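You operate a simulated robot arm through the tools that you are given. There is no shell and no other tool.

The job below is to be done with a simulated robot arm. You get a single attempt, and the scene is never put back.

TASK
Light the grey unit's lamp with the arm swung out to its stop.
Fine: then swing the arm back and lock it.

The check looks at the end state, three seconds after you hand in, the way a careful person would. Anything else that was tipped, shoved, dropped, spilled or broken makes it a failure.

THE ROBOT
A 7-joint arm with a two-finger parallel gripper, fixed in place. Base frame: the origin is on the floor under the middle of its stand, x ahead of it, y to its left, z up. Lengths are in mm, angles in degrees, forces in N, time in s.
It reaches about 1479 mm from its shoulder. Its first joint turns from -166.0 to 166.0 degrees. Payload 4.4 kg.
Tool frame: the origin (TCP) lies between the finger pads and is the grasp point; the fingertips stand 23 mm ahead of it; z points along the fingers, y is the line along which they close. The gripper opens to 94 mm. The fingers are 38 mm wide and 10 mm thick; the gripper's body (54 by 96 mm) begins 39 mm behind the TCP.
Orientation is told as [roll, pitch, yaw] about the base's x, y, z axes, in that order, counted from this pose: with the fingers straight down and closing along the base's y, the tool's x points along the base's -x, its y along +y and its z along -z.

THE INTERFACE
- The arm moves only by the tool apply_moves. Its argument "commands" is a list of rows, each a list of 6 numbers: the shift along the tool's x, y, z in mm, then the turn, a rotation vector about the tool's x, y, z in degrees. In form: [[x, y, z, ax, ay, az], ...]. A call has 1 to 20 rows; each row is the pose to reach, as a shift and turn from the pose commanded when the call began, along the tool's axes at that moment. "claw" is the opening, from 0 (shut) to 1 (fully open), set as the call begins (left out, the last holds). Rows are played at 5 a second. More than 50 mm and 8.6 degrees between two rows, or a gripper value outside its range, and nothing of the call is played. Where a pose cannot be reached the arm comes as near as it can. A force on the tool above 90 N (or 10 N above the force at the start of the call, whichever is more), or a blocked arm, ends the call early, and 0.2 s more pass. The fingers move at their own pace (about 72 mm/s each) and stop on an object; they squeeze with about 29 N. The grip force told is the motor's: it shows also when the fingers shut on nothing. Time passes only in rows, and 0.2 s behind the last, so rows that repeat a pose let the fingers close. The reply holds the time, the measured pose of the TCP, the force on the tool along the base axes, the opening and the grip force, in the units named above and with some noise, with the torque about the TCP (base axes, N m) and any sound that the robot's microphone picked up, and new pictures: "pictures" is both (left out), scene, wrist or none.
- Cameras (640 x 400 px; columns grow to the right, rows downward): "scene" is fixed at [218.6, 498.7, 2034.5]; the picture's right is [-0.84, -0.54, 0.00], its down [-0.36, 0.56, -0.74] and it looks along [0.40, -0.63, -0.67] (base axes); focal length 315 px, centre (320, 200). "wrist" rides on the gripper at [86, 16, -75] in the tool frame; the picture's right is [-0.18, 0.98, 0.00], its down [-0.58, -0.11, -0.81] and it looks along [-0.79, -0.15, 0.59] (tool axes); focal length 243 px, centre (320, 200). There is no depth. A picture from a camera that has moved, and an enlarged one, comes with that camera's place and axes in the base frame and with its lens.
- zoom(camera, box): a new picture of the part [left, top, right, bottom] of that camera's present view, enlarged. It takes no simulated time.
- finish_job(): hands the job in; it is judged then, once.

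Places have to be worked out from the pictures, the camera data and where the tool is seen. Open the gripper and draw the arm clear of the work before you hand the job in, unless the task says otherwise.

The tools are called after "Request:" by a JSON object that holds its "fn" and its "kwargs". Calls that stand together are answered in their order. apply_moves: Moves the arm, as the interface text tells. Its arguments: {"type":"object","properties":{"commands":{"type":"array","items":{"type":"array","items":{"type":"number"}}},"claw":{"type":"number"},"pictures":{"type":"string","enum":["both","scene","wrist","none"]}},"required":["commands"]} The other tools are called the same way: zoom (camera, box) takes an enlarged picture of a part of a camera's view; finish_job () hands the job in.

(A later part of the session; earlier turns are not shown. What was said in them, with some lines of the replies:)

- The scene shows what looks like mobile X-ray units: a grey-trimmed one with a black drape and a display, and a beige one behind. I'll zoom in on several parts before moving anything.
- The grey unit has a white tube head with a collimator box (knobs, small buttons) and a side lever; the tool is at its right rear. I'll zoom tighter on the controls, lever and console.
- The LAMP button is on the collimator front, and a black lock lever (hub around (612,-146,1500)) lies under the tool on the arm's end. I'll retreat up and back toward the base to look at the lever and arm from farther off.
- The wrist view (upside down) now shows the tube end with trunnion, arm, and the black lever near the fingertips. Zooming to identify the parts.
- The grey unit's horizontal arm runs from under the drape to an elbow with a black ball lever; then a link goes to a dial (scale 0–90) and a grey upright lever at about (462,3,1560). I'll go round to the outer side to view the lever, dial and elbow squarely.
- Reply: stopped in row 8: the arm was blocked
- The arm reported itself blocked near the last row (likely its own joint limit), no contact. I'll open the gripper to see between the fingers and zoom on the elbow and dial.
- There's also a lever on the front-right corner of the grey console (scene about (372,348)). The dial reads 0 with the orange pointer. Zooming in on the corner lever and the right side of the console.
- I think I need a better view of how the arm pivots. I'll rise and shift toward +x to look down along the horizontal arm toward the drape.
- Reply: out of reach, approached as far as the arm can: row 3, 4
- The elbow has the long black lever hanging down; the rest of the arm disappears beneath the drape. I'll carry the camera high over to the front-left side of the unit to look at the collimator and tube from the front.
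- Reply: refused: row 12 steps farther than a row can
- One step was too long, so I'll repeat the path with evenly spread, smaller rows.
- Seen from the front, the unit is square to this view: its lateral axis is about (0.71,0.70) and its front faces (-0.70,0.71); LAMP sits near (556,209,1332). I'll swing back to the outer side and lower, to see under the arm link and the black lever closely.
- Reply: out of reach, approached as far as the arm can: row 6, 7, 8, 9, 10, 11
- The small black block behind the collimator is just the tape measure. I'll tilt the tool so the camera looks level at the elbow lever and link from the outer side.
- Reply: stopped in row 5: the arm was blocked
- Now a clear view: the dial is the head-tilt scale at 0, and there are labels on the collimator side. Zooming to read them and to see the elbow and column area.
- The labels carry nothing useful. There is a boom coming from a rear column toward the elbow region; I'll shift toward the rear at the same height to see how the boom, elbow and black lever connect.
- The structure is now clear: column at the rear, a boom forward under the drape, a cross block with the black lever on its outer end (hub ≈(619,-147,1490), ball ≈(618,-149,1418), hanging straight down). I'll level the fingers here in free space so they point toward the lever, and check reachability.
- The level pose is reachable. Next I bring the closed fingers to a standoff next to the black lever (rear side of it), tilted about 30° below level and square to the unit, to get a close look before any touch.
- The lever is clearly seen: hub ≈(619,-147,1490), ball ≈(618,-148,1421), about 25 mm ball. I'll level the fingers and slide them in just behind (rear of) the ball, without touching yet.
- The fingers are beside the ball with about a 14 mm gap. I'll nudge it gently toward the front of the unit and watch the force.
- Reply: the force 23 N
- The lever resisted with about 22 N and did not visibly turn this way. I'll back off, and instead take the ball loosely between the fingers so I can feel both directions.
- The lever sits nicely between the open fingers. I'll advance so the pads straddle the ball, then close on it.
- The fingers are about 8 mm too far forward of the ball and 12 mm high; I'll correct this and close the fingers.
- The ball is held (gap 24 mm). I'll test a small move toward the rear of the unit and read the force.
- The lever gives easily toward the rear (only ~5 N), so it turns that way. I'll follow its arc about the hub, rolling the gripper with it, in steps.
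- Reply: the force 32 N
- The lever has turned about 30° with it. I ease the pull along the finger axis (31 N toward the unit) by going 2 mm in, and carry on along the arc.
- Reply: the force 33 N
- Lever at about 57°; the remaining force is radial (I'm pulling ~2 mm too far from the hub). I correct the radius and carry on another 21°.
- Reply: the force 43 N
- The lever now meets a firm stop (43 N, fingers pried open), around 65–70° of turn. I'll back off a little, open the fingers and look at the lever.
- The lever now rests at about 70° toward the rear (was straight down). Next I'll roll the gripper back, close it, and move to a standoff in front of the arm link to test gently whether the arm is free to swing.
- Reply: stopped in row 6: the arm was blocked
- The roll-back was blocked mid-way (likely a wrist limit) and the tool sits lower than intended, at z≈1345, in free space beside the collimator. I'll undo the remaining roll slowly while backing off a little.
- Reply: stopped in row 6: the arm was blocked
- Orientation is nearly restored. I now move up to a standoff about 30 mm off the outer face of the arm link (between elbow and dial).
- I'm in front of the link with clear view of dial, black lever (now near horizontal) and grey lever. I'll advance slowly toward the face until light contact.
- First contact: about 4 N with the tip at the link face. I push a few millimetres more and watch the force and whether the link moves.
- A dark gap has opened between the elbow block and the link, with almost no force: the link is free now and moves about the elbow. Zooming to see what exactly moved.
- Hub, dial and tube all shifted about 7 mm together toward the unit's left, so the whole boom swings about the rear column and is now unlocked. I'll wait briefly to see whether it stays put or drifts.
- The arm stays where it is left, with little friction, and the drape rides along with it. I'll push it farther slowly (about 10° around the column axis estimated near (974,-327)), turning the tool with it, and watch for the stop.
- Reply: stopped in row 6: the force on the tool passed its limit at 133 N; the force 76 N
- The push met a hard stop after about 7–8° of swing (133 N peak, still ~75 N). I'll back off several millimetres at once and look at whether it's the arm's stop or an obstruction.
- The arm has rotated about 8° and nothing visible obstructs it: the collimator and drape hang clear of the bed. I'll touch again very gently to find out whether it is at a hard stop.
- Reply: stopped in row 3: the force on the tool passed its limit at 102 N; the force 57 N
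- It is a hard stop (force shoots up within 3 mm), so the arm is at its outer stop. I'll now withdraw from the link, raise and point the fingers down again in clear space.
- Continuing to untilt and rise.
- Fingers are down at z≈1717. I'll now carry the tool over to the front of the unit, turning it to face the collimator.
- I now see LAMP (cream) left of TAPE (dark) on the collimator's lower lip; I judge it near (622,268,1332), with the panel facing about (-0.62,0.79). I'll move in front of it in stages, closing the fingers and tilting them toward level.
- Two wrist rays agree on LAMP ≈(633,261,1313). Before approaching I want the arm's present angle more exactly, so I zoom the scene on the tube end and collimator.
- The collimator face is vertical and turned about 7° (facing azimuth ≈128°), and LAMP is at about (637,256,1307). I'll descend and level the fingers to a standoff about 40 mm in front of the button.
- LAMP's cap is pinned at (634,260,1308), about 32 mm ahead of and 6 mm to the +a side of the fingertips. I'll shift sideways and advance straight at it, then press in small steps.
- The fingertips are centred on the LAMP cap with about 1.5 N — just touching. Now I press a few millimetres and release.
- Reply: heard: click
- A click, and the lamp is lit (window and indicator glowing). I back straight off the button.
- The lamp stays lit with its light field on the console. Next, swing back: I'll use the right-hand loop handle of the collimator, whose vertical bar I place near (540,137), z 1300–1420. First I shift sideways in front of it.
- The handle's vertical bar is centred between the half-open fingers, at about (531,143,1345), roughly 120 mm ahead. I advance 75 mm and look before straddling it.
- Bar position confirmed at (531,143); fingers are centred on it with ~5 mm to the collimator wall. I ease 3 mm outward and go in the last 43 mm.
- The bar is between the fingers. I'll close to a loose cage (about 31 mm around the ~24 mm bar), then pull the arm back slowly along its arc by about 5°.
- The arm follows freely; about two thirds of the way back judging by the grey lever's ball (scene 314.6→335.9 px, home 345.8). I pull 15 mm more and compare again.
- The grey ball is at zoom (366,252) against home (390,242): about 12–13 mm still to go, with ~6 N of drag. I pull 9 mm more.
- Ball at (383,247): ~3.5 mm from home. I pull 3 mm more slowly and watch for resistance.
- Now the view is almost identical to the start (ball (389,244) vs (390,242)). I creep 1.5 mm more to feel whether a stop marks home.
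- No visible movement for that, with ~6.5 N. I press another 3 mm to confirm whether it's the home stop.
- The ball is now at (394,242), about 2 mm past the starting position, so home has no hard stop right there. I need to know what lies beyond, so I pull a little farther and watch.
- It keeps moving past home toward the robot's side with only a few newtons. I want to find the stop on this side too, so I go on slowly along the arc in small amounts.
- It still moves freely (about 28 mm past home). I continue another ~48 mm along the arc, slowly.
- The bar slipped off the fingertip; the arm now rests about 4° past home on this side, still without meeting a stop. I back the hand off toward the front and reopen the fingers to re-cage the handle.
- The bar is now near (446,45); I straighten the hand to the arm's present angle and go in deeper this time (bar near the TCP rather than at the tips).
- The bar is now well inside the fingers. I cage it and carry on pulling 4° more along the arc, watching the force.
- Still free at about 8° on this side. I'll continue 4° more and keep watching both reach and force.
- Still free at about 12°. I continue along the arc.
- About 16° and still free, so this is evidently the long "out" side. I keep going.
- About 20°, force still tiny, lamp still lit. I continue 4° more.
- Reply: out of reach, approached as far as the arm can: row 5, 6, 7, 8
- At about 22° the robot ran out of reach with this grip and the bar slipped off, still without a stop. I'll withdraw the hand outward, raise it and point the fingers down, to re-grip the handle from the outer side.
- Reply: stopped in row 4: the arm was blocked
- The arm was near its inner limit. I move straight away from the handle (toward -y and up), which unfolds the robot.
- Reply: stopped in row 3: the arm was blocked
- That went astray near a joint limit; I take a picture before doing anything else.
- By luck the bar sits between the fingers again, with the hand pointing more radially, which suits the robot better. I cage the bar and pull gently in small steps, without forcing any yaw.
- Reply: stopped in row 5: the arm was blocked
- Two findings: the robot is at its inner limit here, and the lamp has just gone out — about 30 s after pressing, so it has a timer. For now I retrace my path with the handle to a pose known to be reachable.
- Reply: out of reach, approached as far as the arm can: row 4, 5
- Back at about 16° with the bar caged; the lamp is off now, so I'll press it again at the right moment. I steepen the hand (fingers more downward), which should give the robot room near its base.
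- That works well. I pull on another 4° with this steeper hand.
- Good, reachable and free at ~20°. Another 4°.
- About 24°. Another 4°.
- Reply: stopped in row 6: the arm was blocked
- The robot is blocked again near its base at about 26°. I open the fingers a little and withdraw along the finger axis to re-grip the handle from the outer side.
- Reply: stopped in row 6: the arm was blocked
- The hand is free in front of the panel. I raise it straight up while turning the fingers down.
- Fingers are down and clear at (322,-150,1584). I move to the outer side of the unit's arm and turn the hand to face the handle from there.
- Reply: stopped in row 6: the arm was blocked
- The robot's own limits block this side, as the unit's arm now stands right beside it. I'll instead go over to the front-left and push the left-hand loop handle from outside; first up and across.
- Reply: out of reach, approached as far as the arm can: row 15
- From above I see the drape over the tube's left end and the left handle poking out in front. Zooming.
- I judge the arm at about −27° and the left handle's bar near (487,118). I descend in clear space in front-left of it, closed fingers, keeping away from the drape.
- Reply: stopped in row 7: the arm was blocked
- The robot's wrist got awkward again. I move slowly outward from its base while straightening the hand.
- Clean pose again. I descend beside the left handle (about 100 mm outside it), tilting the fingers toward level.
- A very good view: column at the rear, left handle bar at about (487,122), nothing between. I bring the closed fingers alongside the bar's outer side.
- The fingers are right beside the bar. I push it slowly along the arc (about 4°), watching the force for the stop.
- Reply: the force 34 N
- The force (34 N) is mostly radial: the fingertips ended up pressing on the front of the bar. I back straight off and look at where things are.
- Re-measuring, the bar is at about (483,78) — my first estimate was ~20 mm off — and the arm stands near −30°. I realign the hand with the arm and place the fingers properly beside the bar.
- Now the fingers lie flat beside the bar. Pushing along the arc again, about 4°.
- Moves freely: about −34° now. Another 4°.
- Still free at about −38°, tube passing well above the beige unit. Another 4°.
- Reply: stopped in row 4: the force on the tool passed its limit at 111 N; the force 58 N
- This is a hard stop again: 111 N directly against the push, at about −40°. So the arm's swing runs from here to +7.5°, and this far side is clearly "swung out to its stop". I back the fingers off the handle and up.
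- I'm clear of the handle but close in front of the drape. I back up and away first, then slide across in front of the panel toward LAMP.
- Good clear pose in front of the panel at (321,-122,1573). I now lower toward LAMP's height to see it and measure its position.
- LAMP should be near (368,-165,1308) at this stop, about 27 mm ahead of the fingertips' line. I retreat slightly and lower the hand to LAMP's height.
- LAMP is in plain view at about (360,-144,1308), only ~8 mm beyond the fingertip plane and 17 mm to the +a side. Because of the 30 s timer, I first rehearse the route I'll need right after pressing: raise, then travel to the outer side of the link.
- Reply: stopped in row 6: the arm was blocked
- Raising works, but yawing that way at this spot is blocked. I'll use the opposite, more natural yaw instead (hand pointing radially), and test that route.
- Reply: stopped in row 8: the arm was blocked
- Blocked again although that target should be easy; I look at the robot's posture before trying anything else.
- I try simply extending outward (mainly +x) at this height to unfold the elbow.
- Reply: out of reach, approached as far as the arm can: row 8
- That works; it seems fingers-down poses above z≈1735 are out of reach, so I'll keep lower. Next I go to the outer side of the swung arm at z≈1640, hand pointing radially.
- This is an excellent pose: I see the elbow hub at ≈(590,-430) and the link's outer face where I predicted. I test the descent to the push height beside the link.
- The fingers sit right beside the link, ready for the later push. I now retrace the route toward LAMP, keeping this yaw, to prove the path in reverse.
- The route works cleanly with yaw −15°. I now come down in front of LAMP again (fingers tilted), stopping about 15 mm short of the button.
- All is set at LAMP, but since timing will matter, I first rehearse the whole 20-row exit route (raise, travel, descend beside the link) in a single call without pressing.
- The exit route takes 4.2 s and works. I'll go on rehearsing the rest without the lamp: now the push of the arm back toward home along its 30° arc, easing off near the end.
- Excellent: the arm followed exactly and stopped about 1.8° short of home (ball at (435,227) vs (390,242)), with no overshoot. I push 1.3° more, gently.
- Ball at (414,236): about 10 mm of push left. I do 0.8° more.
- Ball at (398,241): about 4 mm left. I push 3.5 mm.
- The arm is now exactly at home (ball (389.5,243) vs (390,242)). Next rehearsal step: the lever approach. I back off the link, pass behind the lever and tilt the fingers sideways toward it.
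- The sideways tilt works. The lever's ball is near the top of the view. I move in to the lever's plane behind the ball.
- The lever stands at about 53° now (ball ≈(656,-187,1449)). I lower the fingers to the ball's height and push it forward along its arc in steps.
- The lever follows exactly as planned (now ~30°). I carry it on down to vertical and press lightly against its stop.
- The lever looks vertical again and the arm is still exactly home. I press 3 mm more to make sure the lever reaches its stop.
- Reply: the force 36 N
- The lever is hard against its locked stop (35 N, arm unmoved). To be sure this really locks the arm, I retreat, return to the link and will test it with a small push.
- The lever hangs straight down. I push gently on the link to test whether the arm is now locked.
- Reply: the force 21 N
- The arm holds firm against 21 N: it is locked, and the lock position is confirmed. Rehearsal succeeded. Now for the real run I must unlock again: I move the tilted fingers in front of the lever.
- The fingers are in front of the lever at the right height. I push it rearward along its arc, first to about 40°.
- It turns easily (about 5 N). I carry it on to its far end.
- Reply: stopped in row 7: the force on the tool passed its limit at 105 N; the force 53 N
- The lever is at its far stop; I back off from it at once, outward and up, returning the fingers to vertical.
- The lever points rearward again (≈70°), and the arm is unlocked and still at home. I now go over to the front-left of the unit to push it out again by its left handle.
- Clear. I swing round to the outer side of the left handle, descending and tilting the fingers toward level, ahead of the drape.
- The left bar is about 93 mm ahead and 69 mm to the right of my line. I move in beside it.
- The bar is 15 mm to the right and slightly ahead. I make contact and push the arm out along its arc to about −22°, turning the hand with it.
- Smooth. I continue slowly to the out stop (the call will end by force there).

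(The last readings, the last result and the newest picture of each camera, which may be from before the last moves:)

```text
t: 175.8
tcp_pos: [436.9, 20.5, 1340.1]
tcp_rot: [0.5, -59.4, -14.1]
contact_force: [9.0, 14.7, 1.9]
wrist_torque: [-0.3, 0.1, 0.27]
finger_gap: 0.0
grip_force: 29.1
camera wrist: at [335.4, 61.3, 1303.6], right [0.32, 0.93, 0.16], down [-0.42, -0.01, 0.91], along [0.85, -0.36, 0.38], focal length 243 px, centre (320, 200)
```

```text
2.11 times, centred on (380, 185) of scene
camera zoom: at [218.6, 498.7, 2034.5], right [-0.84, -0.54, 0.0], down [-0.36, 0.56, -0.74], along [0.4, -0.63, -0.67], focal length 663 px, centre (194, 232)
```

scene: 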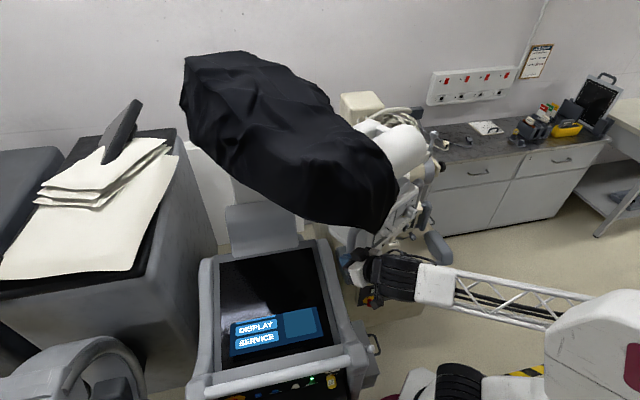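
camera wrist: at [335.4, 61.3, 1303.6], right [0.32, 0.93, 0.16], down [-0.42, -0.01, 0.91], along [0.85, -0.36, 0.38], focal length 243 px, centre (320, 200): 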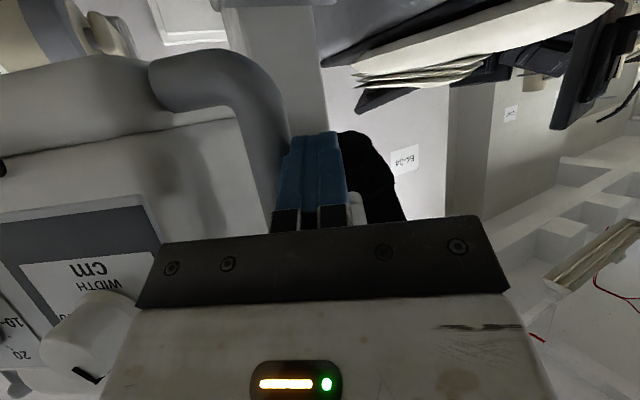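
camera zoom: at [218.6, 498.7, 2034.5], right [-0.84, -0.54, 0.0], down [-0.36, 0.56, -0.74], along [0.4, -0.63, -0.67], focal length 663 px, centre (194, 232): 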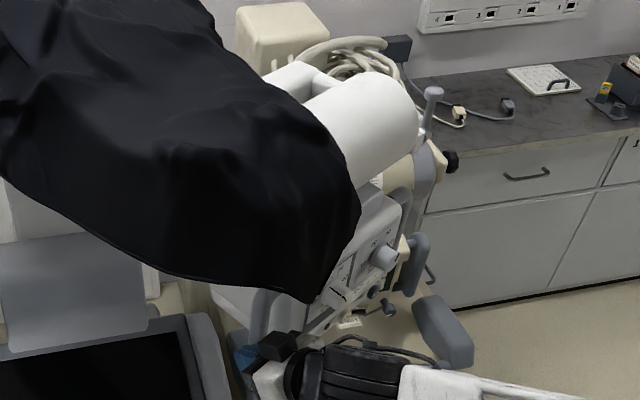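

The arm rests against its out stop again (17 N, same picture as before). I back off the handle and go round to LAMP by the known path.

Request:
{"fn": "apply_moves", "kwargs": {"commands": [[0, 6, 0, 0, 0, 0], [0, 12, -10, 0, 0, 0], [0, 12, -30, 0, 0, 0], [0, 12, -50, 0, 0, 0], [-20, 12, -62, 0, 5, 0], [-45, 12, -77, 0, 10, 0], [-70, 12, -92, 0, 15, 0], [-95, 12, -107, 0, 20, 0]], "pictures": "none"}}

Request:
{"fn": "apply_moves", "kwargs": {"commands": [[-7, -1.5, -29, 0, 7, 0], [-14, -3, -58, 0, 14, 0], [-21, -4.5, -87, 0, 20, 0], [-21, -30, -87, 0, 20, 0], [-21, -58, -90, 0, 20, 0], [-21, -86, -93, 0, 20, 0], [-21, -114, -96, 0, 20, 0], [-21, -142, -99, 0, 20, 0], [-21, -165, -102, 0, 20, 0]], "pictures": "both"}}

```text
t: 177.6
tcp_pos: [394.1, 41.3, 1477.2]
tcp_rot: [0.2, -39.4, -13.9]
contact_force: [0.4, -0.1, -0.4]
wrist_torque: [-0.01, 0.02, 0.03]
finger_gap: 0.0
grip_force: 29.3
```

```text
t: 179.6
tcp_pos: [307.4, -106.8, 1570.2]
tcp_rot: [0.2, -19.5, -14.0]
contact_force: [0.9, 0.1, 0.5]
wrist_torque: [0.02, 0.02, 0.02]
finger_gap: 0.0
grip_force: 28.7
camera wrist: at [208.2, -66.9, 1612.2], right [0.4, 0.91, 0.07], down [0.24, -0.18, 0.95], along [0.88, -0.37, -0.29], focal length 243 px, centre (320, 200)
```

scene: 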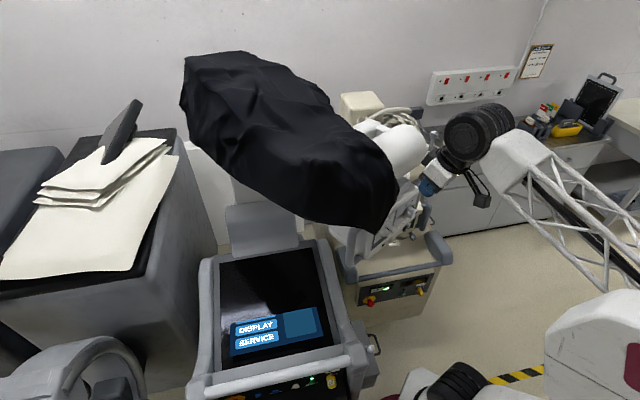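
wrist: 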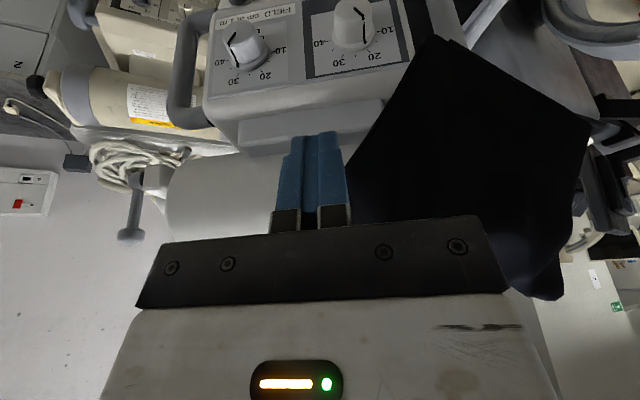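

From here I go sideways to LAMP's line and straight down to the pre-press pose used before.

Request:
{"fn": "apply_moves", "kwargs": {"commands": [[-15.7, -24.8, 5.6, 0, 0, 0.5], [-5, -24.8, 35.9, 0, -2.6, 1.1], [5.7, -24.8, 66.2, 0, -5.2, 1.1], [16.5, -24.8, 96.5, 0, -7.8, 1.1], [27.2, -24.8, 126.8, 0, -10.4, 1.1], [38, -24.8, 157.1, 0, -13, 1.1], [48.7, -24.8, 187.4, 0, -15.6, 1.1], [59.4, -24.8, 217.7, 0, -18.2, 1.1], [70.1, -24.8, 248, 0, -20.8, 1.1]], "pictures": "both"}}

Request:
{"fn": "zoom", "kwargs": {"camera": "wrist", "box": [160, 40, 480, 240]}}

```text
t: 181.6
tcp_pos: [321.0, -134.1, 1307.7]
tcp_rot: [0.9, -40.4, -15.4]
contact_force: [0.6, 0.4, 0.3]
wrist_torque: [0.02, -0.02, -0.01]
finger_gap: 0.0
grip_force: 29.0
camera wrist: at [215.5, -90.3, 1310.7], right [0.39, 0.91, 0.13], down [-0.11, -0.1, 0.99], along [0.92, -0.4, 0.06], focal length 243 px, centre (320, 200)
```

scene: 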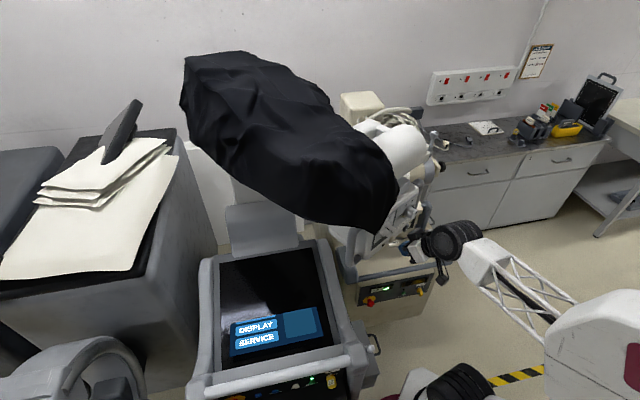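
wrist: 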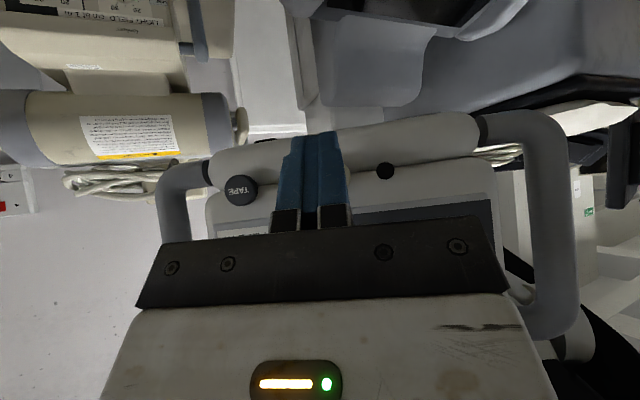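

```text
2.00 times, centred on (320, 140) of wrist
camera zoom: at [215.5, -90.3, 1310.7], right [0.39, 0.91, 0.13], down [-0.11, -0.1, 0.99], along [0.92, -0.4, 0.06], focal length 485 px, centre (320, 320)
```

zoom: 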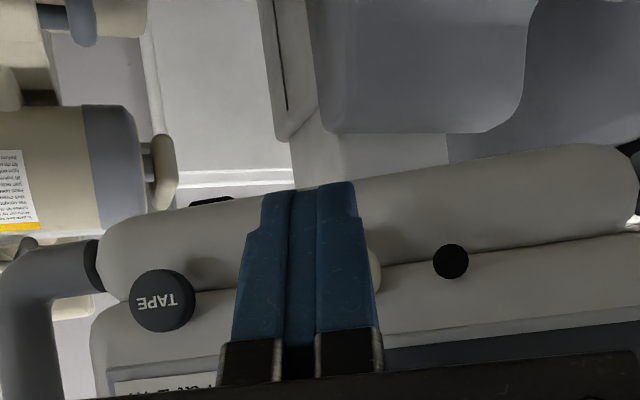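

Everything is in place: arm at its stop, LAMP ≈12 mm ahead of the fingertips. Now the timed run begins: press LAMP.

Request:
{"fn": "apply_moves", "kwargs": {"commands": [[-7.2, 4.4, 0.8, 0, 0, 0], [-11, 4.4, 4, 0, 0, 0], [-13.3, 4.4, 5.9, 0, 0, 0], [-14.9, 4.4, 7.2, 0, 0, 0], [-16.4, 4.4, 8.5, 0, 0, 0]], "pictures": "both"}}

```text
t: 182.8
tcp_pos: [339.6, -135.2, 1316.1]
tcp_rot: [1.0, -40.3, -15.5]
contact_force: [0.4, -0.2, -0.1]
wrist_torque: [-0.01, 0.01, 0.02]
finger_gap: 0.0
grip_force: 28.9
camera wrist: at [232.7, -91.2, 1317.6], right [0.39, 0.91, 0.13], down [-0.11, -0.1, 0.99], along [0.92, -0.4, 0.06], focal length 243 px, centre (320, 200)
```

scene: 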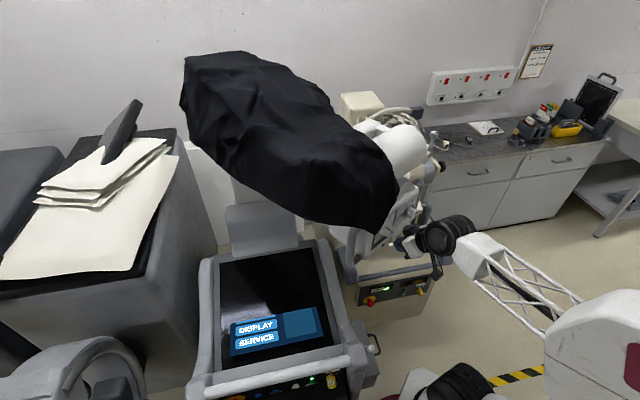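
wrist: 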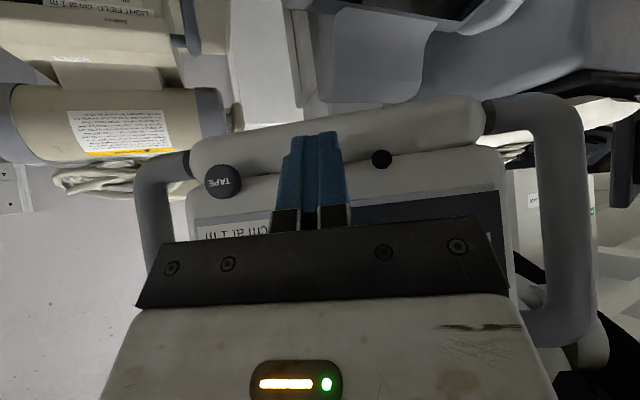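

No contact yet (the fingertips are rounded, so they reach about 8 mm less than assumed). I lower 5 mm and press on further in small steps.

Request:
{"fn": "apply_moves", "kwargs": {"commands": [[1.7, 0, 5.1, 0, 0, 0], [0.1, 0, 6.4, 0, 0, 0], [-1.4, 0, 7.7, 0, 0, 0], [-2.6, 0, 8.7, 0, 0, 0]], "pictures": "both"}}

```text
t: 183.8
tcp_pos: [346.9, -136.5, 1309.2]
tcp_rot: [1.0, -40.3, -15.3]
contact_force: [-8.4, -1.4, 0.3]
wrist_torque: [-0.05, 0.07, -0.09]
finger_gap: 0.0
grip_force: 28.8
heard: click
camera wrist: at [240.4, -93.5, 1311.4], right [0.39, 0.91, 0.13], down [-0.11, -0.1, 0.99], along [0.92, -0.4, 0.06], focal length 243 px, centre (320, 200)
```

scene: 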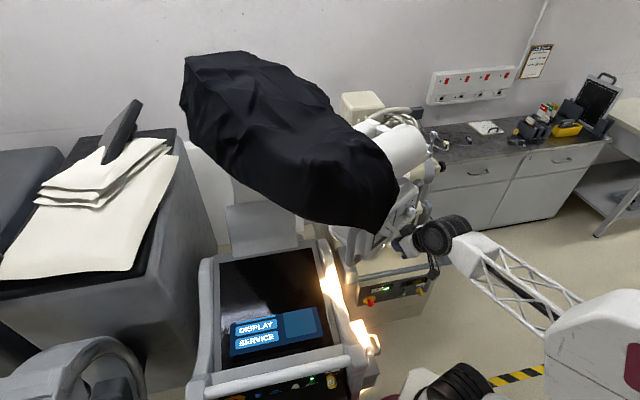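
wrist: 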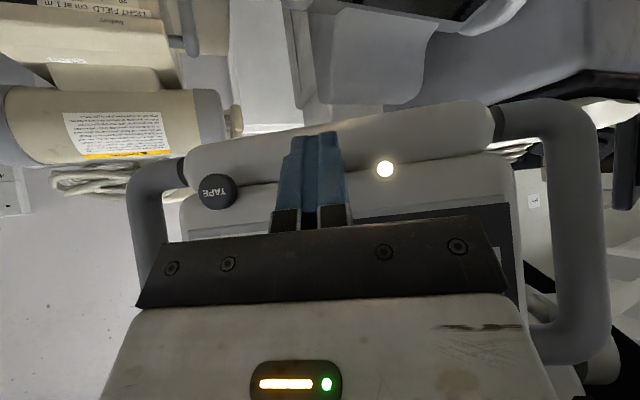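

Click at about t≈183.5, and the lamp is lit with the arm at its stop. Straight on: the rehearsed exit route to the link.

Request:
{"fn": "apply_moves", "kwargs": {"commands": [[16.8, 0, -14.1, 0, 0, 0], [-6.5, -2.5, -51.7, 0, 5, 0], [-35.5, -2.5, -86.2, 0, 10, 0], [-64.4, -2.5, -120.7, 0, 15, 0], [-93.8, -4.9, -154.7, 0, 20, 0], [-124, -10.7, -188.1, 0, 25, 0], [-153.4, -18.2, -218.4, 0, 31, 0], [-180.9, -25.4, -244.9, 0, 36, 0], [-199.7, -32.1, -264.5, 0, 40.3, 0], [-222.9, -61.9, -245, 0, 40.3, 0], [-246.1, -91.7, -225.5, 0, 40.3, 0], [-269.3, -121.5, -206, 0, 40.3, 0], [-292.5, -151.3, -186.5, 0, 40.3, 0], [-315.7, -181.1, -167, 0, 40.3, 0], [-338.9, -210.9, -147.5, 0, 40.3, 0], [-362.1, -240.7, -128, 0, 40.3, 0], [-346.5, -241.8, -98.6, 0, 40.3, 0], [-330.9, -242.9, -69.2, 0, 40.3, 0], [-315.3, -244, -39.8, 0, 40.3, 0], [-299.7, -245.1, -10.4, 0, 40.3, 0]], "pictures": "wrist"}}

```text
t: 186.8
tcp_pos: [349.6, -218.5, 1729.0]
tcp_rot: [-3.8, -9.6, -7.7]
contact_force: [-0.2, -0.1, -0.3]
wrist_torque: [0.01, 0.0, -0.03]
finger_gap: 0.0
grip_force: 28.5
stopped in row 15: the arm was blocked; the commanded pose is now the measured one
camera wrist: at [255.6, -184.7, 1787.0], right [0.32, 0.95, -0.03], down [0.43, -0.11, 0.9], along [0.84, -0.3, -0.44], focal length 243 px, centre (320, 200)
```

wrist: 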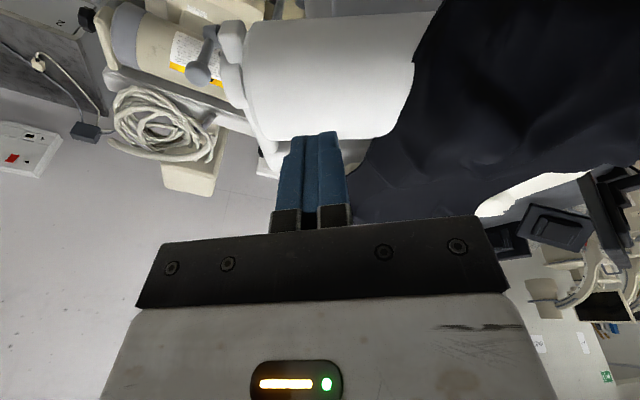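

Blocked in the same awkward spot as in the first trial, but I know the way out: extend outward first, then across and down. About 3.3 s used of 30; I continue at once.

Request:
{"fn": "apply_moves", "kwargs": {"commands": [[-17.6, -7.6, 1.3, -0.3, 1, 0.7], [-35.2, -15.2, 2.7, -0.6, 1.9, 1.4], [-52.9, -22.7, 4, -0.9, 2.9, 2.1], [-70.5, -30.3, 5.4, -1.2, 3.9, 2.8], [-88.1, -37.9, 6.7, -1.5, 4.9, 3.5], [-95.3, -61, 25.9, -1.8, 5.7, 4.1], [-102.5, -84, 45.1, -2.1, 6.5, 4.7], [-109.7, -107, 64.4, -2.4, 7.3, 5.3], [-116.9, -130, 83.6, -2.6, 8.1, 5.9], [-124.1, -153.2, 102.8, -2.9, 8.9, 6.5], [-131.3, -176.3, 122, -3.1, 9.7, 7.1], [-132, -176.2, 155.8, -3.1, 9.7, 7.1], [-132.8, -176.1, 189.6, -3.1, 9.7, 7.1], [-133.5, -176, 223.4, -3.1, 9.7, 7.1], [-134.2, -175.9, 257.2, -3.1, 9.7, 7.1]], "pictures": "wrist"}}

```text
t: 190.0
tcp_pos: [493.5, -433.1, 1509.4]
tcp_rot: [-0.2, -0.3, -15.3]
contact_force: [-0.1, 0.2, 0.1]
wrist_torque: [0.01, -0.01, -0.01]
finger_gap: 0.0
grip_force: 29.2
camera wrist: at [413.2, -394.7, 1584.0], right [0.44, 0.9, 0.0], down [0.53, -0.26, 0.81], along [0.73, -0.35, -0.59], focal length 243 px, centre (320, 200)
```

wrist: 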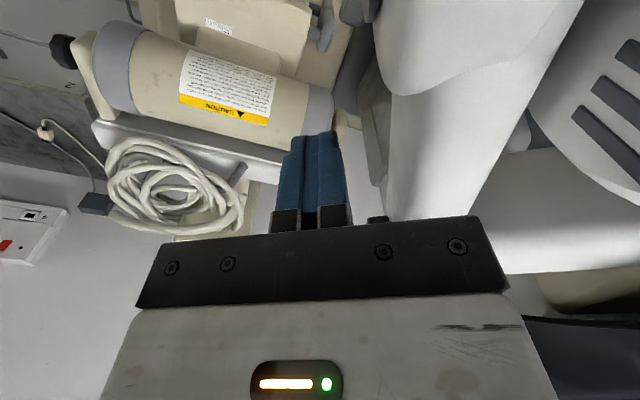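

At the link at t=190.0 (6.5 s used). Now the rehearsed push back home along the arc.

Request:
{"fn": "apply_moves", "kwargs": {"commands": [[-3.2, 18.5, 0, 0, 0, 0], [-2.6, 30.2, 0, 0, 0, 0], [0.8, 40.2, 0, 0, 0, 0.8], [5.7, 55.4, 0, 0, 0, 2.3], [11.6, 75.7, 0, 0, 0, 4.3], [16.7, 96.2, 0, 0, 0, 6.3], [21.1, 117, 0, 0, 0, 8.3], [24.9, 137.8, 0, 0, 0, 10.3], [27.8, 158.8, 0, 0, 0, 12.3], [30.1, 179.8, 0, 0, 0, 14.3], [31.6, 201, 0, 0, 0, 16.3], [32.4, 222.1, 0, 0, 0, 18.3], [32.4, 243.3, 0, 0, 0, 20.3], [31.8, 262.4, 0, 0, 0, 22.1], [30.8, 278.3, 0, 0, 0, 23.6], [29.8, 290.9, 0, 0, 0, 24.8], [28.7, 301.4, 0, 0, 0, 25.8], [27.7, 309.8, 0, 0, 0, 26.6], [26.9, 316.1, 0, 0, 0, 27.2], [26.3, 320.3, 0, 0, 0, 27.6]], "pictures": "scene"}}

Request:
{"fn": "zoom", "kwargs": {"camera": "scene", "box": [280, 140, 380, 230]}}

```text
t: 194.2
tcp_pos: [553.8, -116.2, 1509.7]
tcp_rot: [-0.1, -0.3, -42.9]
contact_force: [-0.4, 0.2, 0.3]
wrist_torque: [0.0, -0.02, 0.02]
finger_gap: 0.0
grip_force: 28.7
```

scene: 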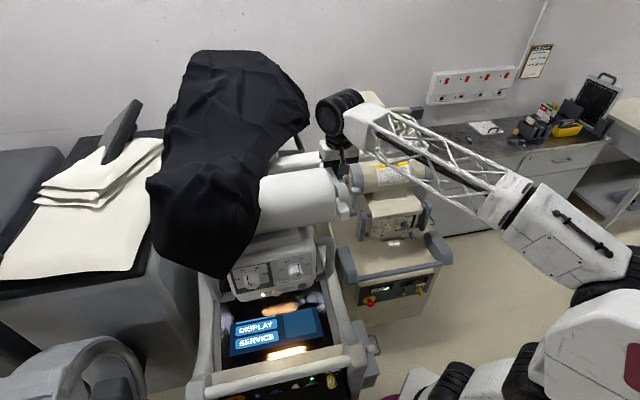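

```text
4.44 times, centred on (330, 185) of scene
camera zoom: at [218.6, 498.7, 2034.5], right [-0.84, -0.54, 0.0], down [-0.36, 0.56, -0.74], along [0.4, -0.63, -0.67], focal length 1399 px, centre (276, 267)
```

zoom: 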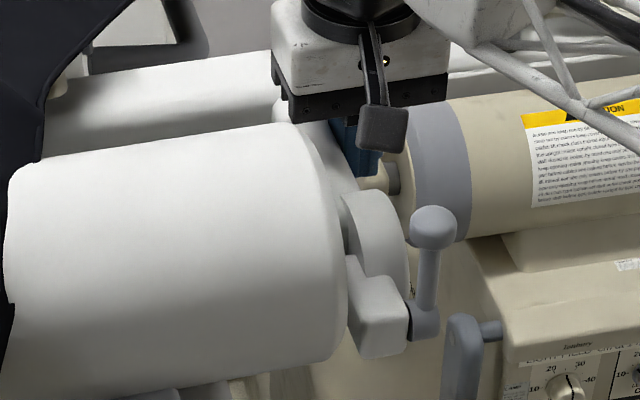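

Lamp lit, t=194.2, arm ~1.8° short as in rehearsal (ball (433,228)). I push 19.5 mm of the ~23.6 mm left.

Request:
{"fn": "apply_moves", "kwargs": {"commands": [[1.8, 5.2, 0, 0, 0, 0.5], [3.6, 10.3, 0, 0, 0, 1], [5.2, 15.3, 0, 0, 0, 1.5], [6.7, 19.5, 0, 0, 0, 1.95]], "pictures": "none"}}

Request:
{"fn": "zoom", "kwargs": {"camera": "scene", "box": [280, 140, 380, 230]}}

```text
t: 195.2
tcp_pos: [562.1, -97.2, 1509.1]
tcp_rot: [0.0, -0.2, -44.8]
contact_force: [-0.2, 0.2, -1.1]
wrist_torque: [0.02, 0.01, 0.0]
finger_gap: 0.1
grip_force: 28.9
```

```text
4.44 times, centred on (330, 185) of scene
camera zoom: at [218.6, 498.7, 2034.5], right [-0.84, -0.54, 0.0], down [-0.36, 0.56, -0.74], along [0.4, -0.63, -0.67], focal length 1399 px, centre (276, 267)
```

zoom: 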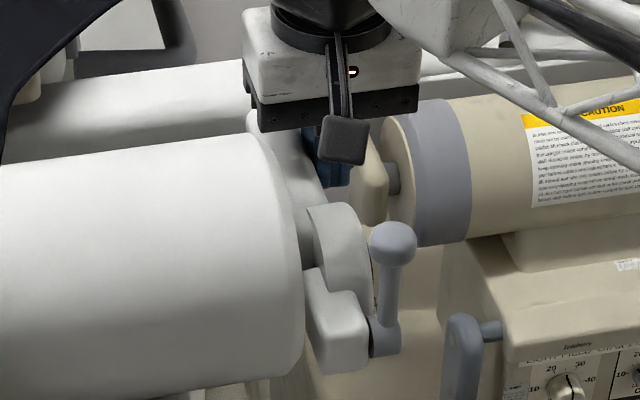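

Only about 1–1.5 mm remains (ball (393,242)). A last tiny push.

Request:
{"fn": "apply_moves", "kwargs": {"commands": [[0.3, 1, 0, 0, 0, 0.1], [0.6, 1.9, 0, 0, 0, 0.2]], "pictures": "none"}}

Request:
{"fn": "zoom", "kwargs": {"camera": "scene", "box": [280, 140, 380, 230]}}

```text
t: 195.8
tcp_pos: [562.8, -95.3, 1510.4]
tcp_rot: [0.0, -0.1, -45.1]
contact_force: [-1.3, -1.1, 0.6]
wrist_torque: [0.04, -0.01, 0.04]
finger_gap: 0.1
grip_force: 28.9
```

```text
4.44 times, centred on (330, 185) of scene
camera zoom: at [218.6, 498.7, 2034.5], right [-0.84, -0.54, 0.0], down [-0.36, 0.56, -0.74], along [0.4, -0.63, -0.67], focal length 1399 px, centre (276, 267)
```

zoom: 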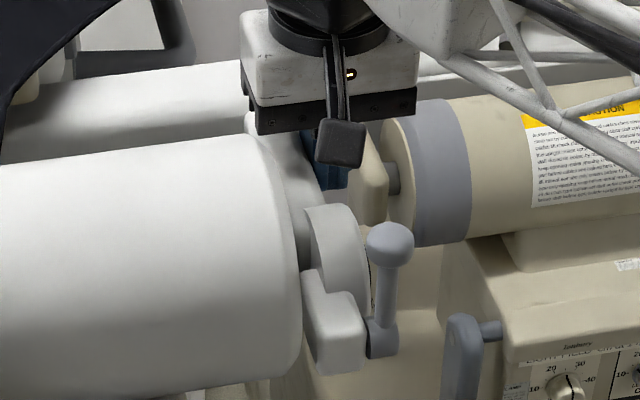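

Home reached exactly (ball (390,242)) at t=195.8. Now the lever: the whole rehearsed approach and lock stroke in one call.

Request:
{"fn": "apply_moves", "kwargs": {"commands": [[0, -25, 0, 0, 0, 0], [-28, -49, 0, 0, 0, 0], [-69, -51, 0, 0, 0, 0], [-111, -51, 0, 0, 0, 0], [-147, -51, 0, -8, 0, 0], [-177, -51, 2, -16, 0, 0], [-186.5, -51, 7, -24, 0, 0], [-186.5, -49.5, 13, -32, 0, 0], [-186.5, -43.5, 20, -40, 0, 0], [-186.5, -33.5, 28, -48, 0, 0], [-186.5, -21.5, 35, -55, 0, 0], [-185.5, -9.5, 39, -55, 0, 0], [-172.2, -9.5, 39, -55, 0, 0], [-163.9, -9.5, 54.9, -55, 0, 0], [-153.6, -9.5, 66.5, -55, 0, 0], [-142.1, -9.5, 74.9, -55, 0, 0], [-131.2, -9.5, 80, -55, 0, 0], [-119.7, -9.5, 83.1, -55, 0, 0], [-107.8, -9.5, 84.1, -55, 0, 0], [-103.2, -9.5, 84.1, -55, 0, 0]], "pictures": "both"}}

Request:
{"fn": "zoom", "kwargs": {"camera": "scene", "box": [280, 140, 380, 230]}}

```text
t: 200.0
tcp_pos: [629.7, -178.0, 1425.5]
tcp_rot: [54.9, -0.2, -45.1]
contact_force: [29.5, -21.3, 9.4]
wrist_torque: [0.05, -0.05, -0.54]
finger_gap: 0.1
grip_force: 28.6
camera wrist: at [531.2, -154.1, 1482.4], right [0.53, 0.27, 0.81], down [-0.1, -0.92, 0.38], along [0.84, -0.28, -0.46], focal length 243 px, centre (320, 200)
```

scene: 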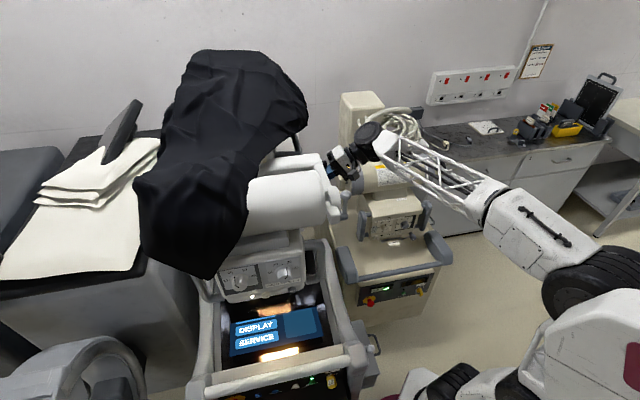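
wrist: 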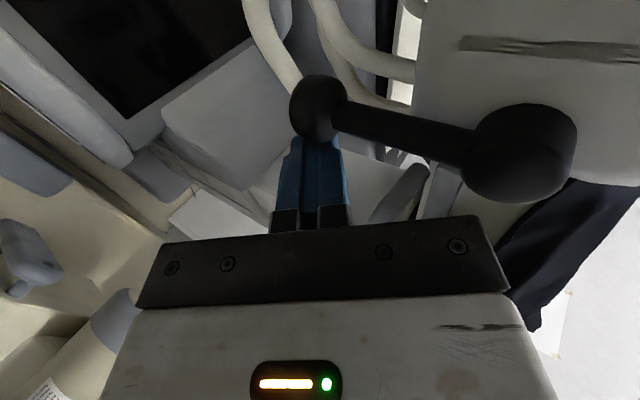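

```text
4.44 times, centred on (330, 185) of scene
camera zoom: at [218.6, 498.7, 2034.5], right [-0.84, -0.54, 0.0], down [-0.36, 0.56, -0.74], along [0.4, -0.63, -0.67], focal length 1399 px, centre (276, 267)
```

zoom: 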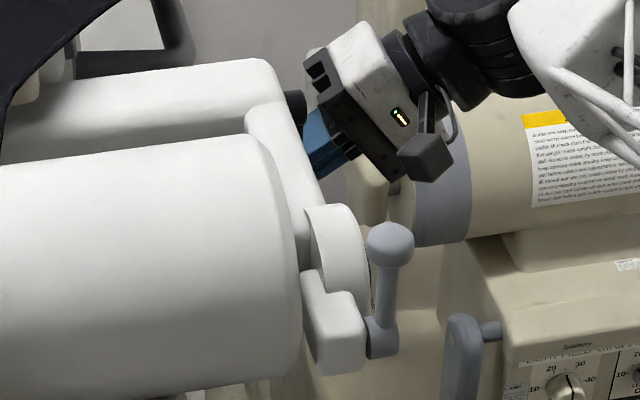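

Lever hard on its locked stop, arm home, lamp still lit at t=200.0 (16.5 s used). I withdraw from the lever.

Request:
{"fn": "apply_moves", "kwargs": {"commands": [[-12, 0, 0, 0, 0, 0], [-20, -13, -18.5, 0, 0, 0], [-20, -26, -37, 0, 0, 0], [-20, -42, -70, 0, 0, 0], [-20, -50, -108, 0, 0, 0]], "pictures": "none"}}

Request:
{"fn": "apply_moves", "kwargs": {"commands": [[0, 0, -30, 0, 0, 0], [0, 0, -60, 0, 0, 0], [0, 10, -95, 0, 0, 0]], "claw": 1, "pictures": "both"}}

Request:
{"fn": "zoom", "kwargs": {"camera": "scene", "box": [200, 130, 400, 400]}}

Request:
{"fn": "zoom", "kwargs": {"camera": "scene", "box": [280, 140, 380, 230]}}

Request:
{"fn": "zoom", "kwargs": {"camera": "wrist", "box": [200, 0, 560, 240]}}

```text
t: 201.4
tcp_pos: [572.2, -248.8, 1446.6]
tcp_rot: [54.9, 0.0, -42.0]
contact_force: [0.5, 0.5, 0.5]
wrist_torque: [-0.03, 0.01, 0.0]
finger_gap: 0.0
grip_force: 28.6
stopped in row 5: the arm was blocked; the commanded pose is now the measured one
```

```text
t: 202.4
tcp_pos: [550.1, -233.1, 1522.9]
tcp_rot: [54.9, -1.1, -35.2]
contact_force: [-0.3, 0.4, -0.3]
wrist_torque: [0.0, 0.0, -0.04]
finger_gap: 94.2
grip_force: 0.0
stopped in row 3: the arm was blocked; the commanded pose is now the measured one
camera wrist: at [449.5, -225.6, 1576.8], right [0.46, 0.36, 0.81], down [0.05, -0.92, 0.39], along [0.88, -0.14, -0.45], focal length 243 px, centre (320, 200)
```

scene: 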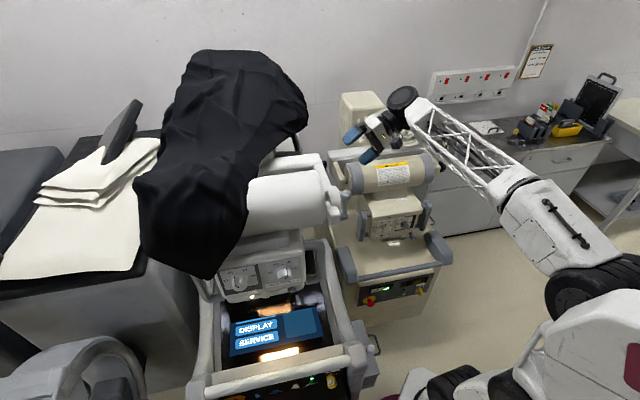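
wrist: 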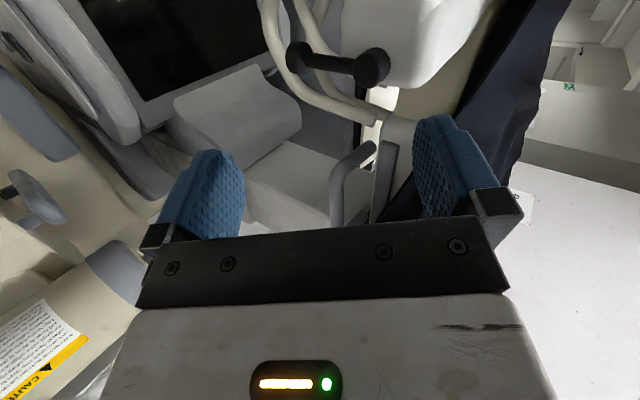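

```text
1.48 times, centred on (300, 265) of scene
camera zoom: at [218.6, 498.7, 2034.5], right [-0.84, -0.54, 0.0], down [-0.36, 0.56, -0.74], along [0.4, -0.63, -0.67], focal length 466 px, centre (350, 104)
```

zoom: 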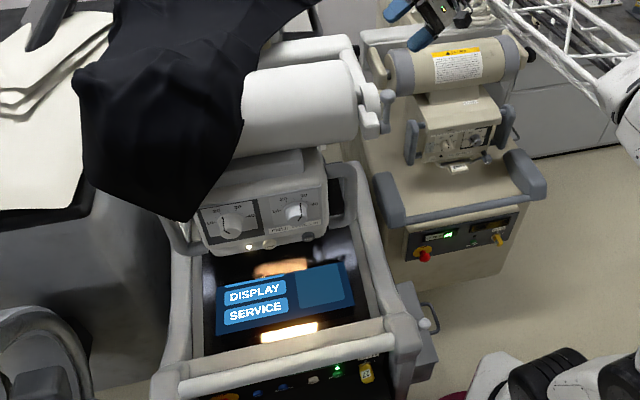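

```text
4.44 times, centred on (330, 185) of scene
camera zoom: at [218.6, 498.7, 2034.5], right [-0.84, -0.54, 0.0], down [-0.36, 0.56, -0.74], along [0.4, -0.63, -0.67], focal length 1399 px, centre (276, 267)
```

zoom: 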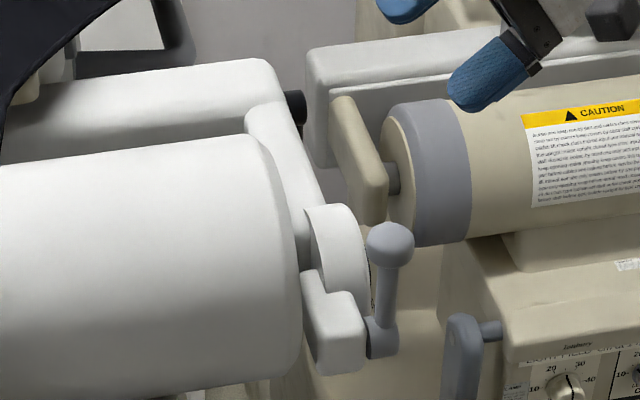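

```text
1.67 times, centred on (380, 120) of wrist
camera zoom: at [449.5, -225.6, 1576.8], right [0.46, 0.36, 0.81], down [0.05, -0.92, 0.39], along [0.88, -0.14, -0.45], focal length 404 px, centre (220, 333)
```

zoom: 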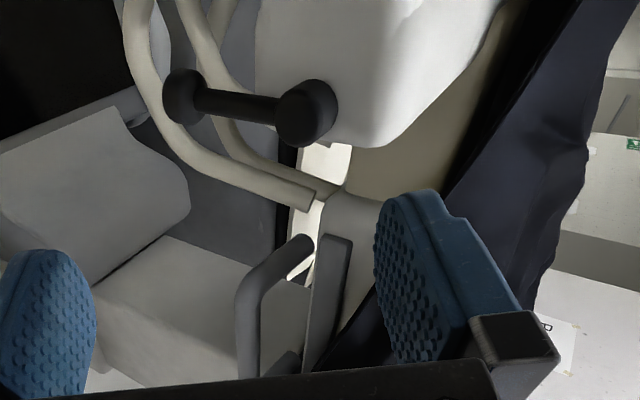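

At t=202.4 the lamp is lit, the arm is home with its lever straight down and locked, and the gripper is open and clear with no contact. That leaves about 11 s on the lamp timer, so I hand in now.

Request:
{"fn": "finish_job", "kwargs": {}}

```text
The job is handed in.
```

I lit the grey unit's lamp with its arm swung out against its far stop. I then swung the arm back to where it started and locked it, and handed the job in with the lamp still on.

- **Lamp:** it goes out by itself about 30 s after pressing. I handed in about 19 s after the final press, so it should still be lit at the check.
- **Which stop:** the arm has a stop on each side, about 6° towards the bed and about 30° towards the robot. I took the 30° one as "swung out". I also lit the lamp once at the 6° stop, before I had found the other.
- **Lock:** at hand-in the arm stood at its starting position and its lever pointed straight down against its stop. I didn't push-test the lock on the final run; in a rehearsal locked the same way, the arm held against about 21 N.
- **Hard pushes:** I pushed the arm into its stops harder than I meant to a few times, up to 133 N. One push on the black lever reached 105 N.
- **Surroundings:** I saw nothing else tipped or moved. The drape rides on the arm, so it swung out and back with it.

The gripper was open and clear of the unit when I handed in.
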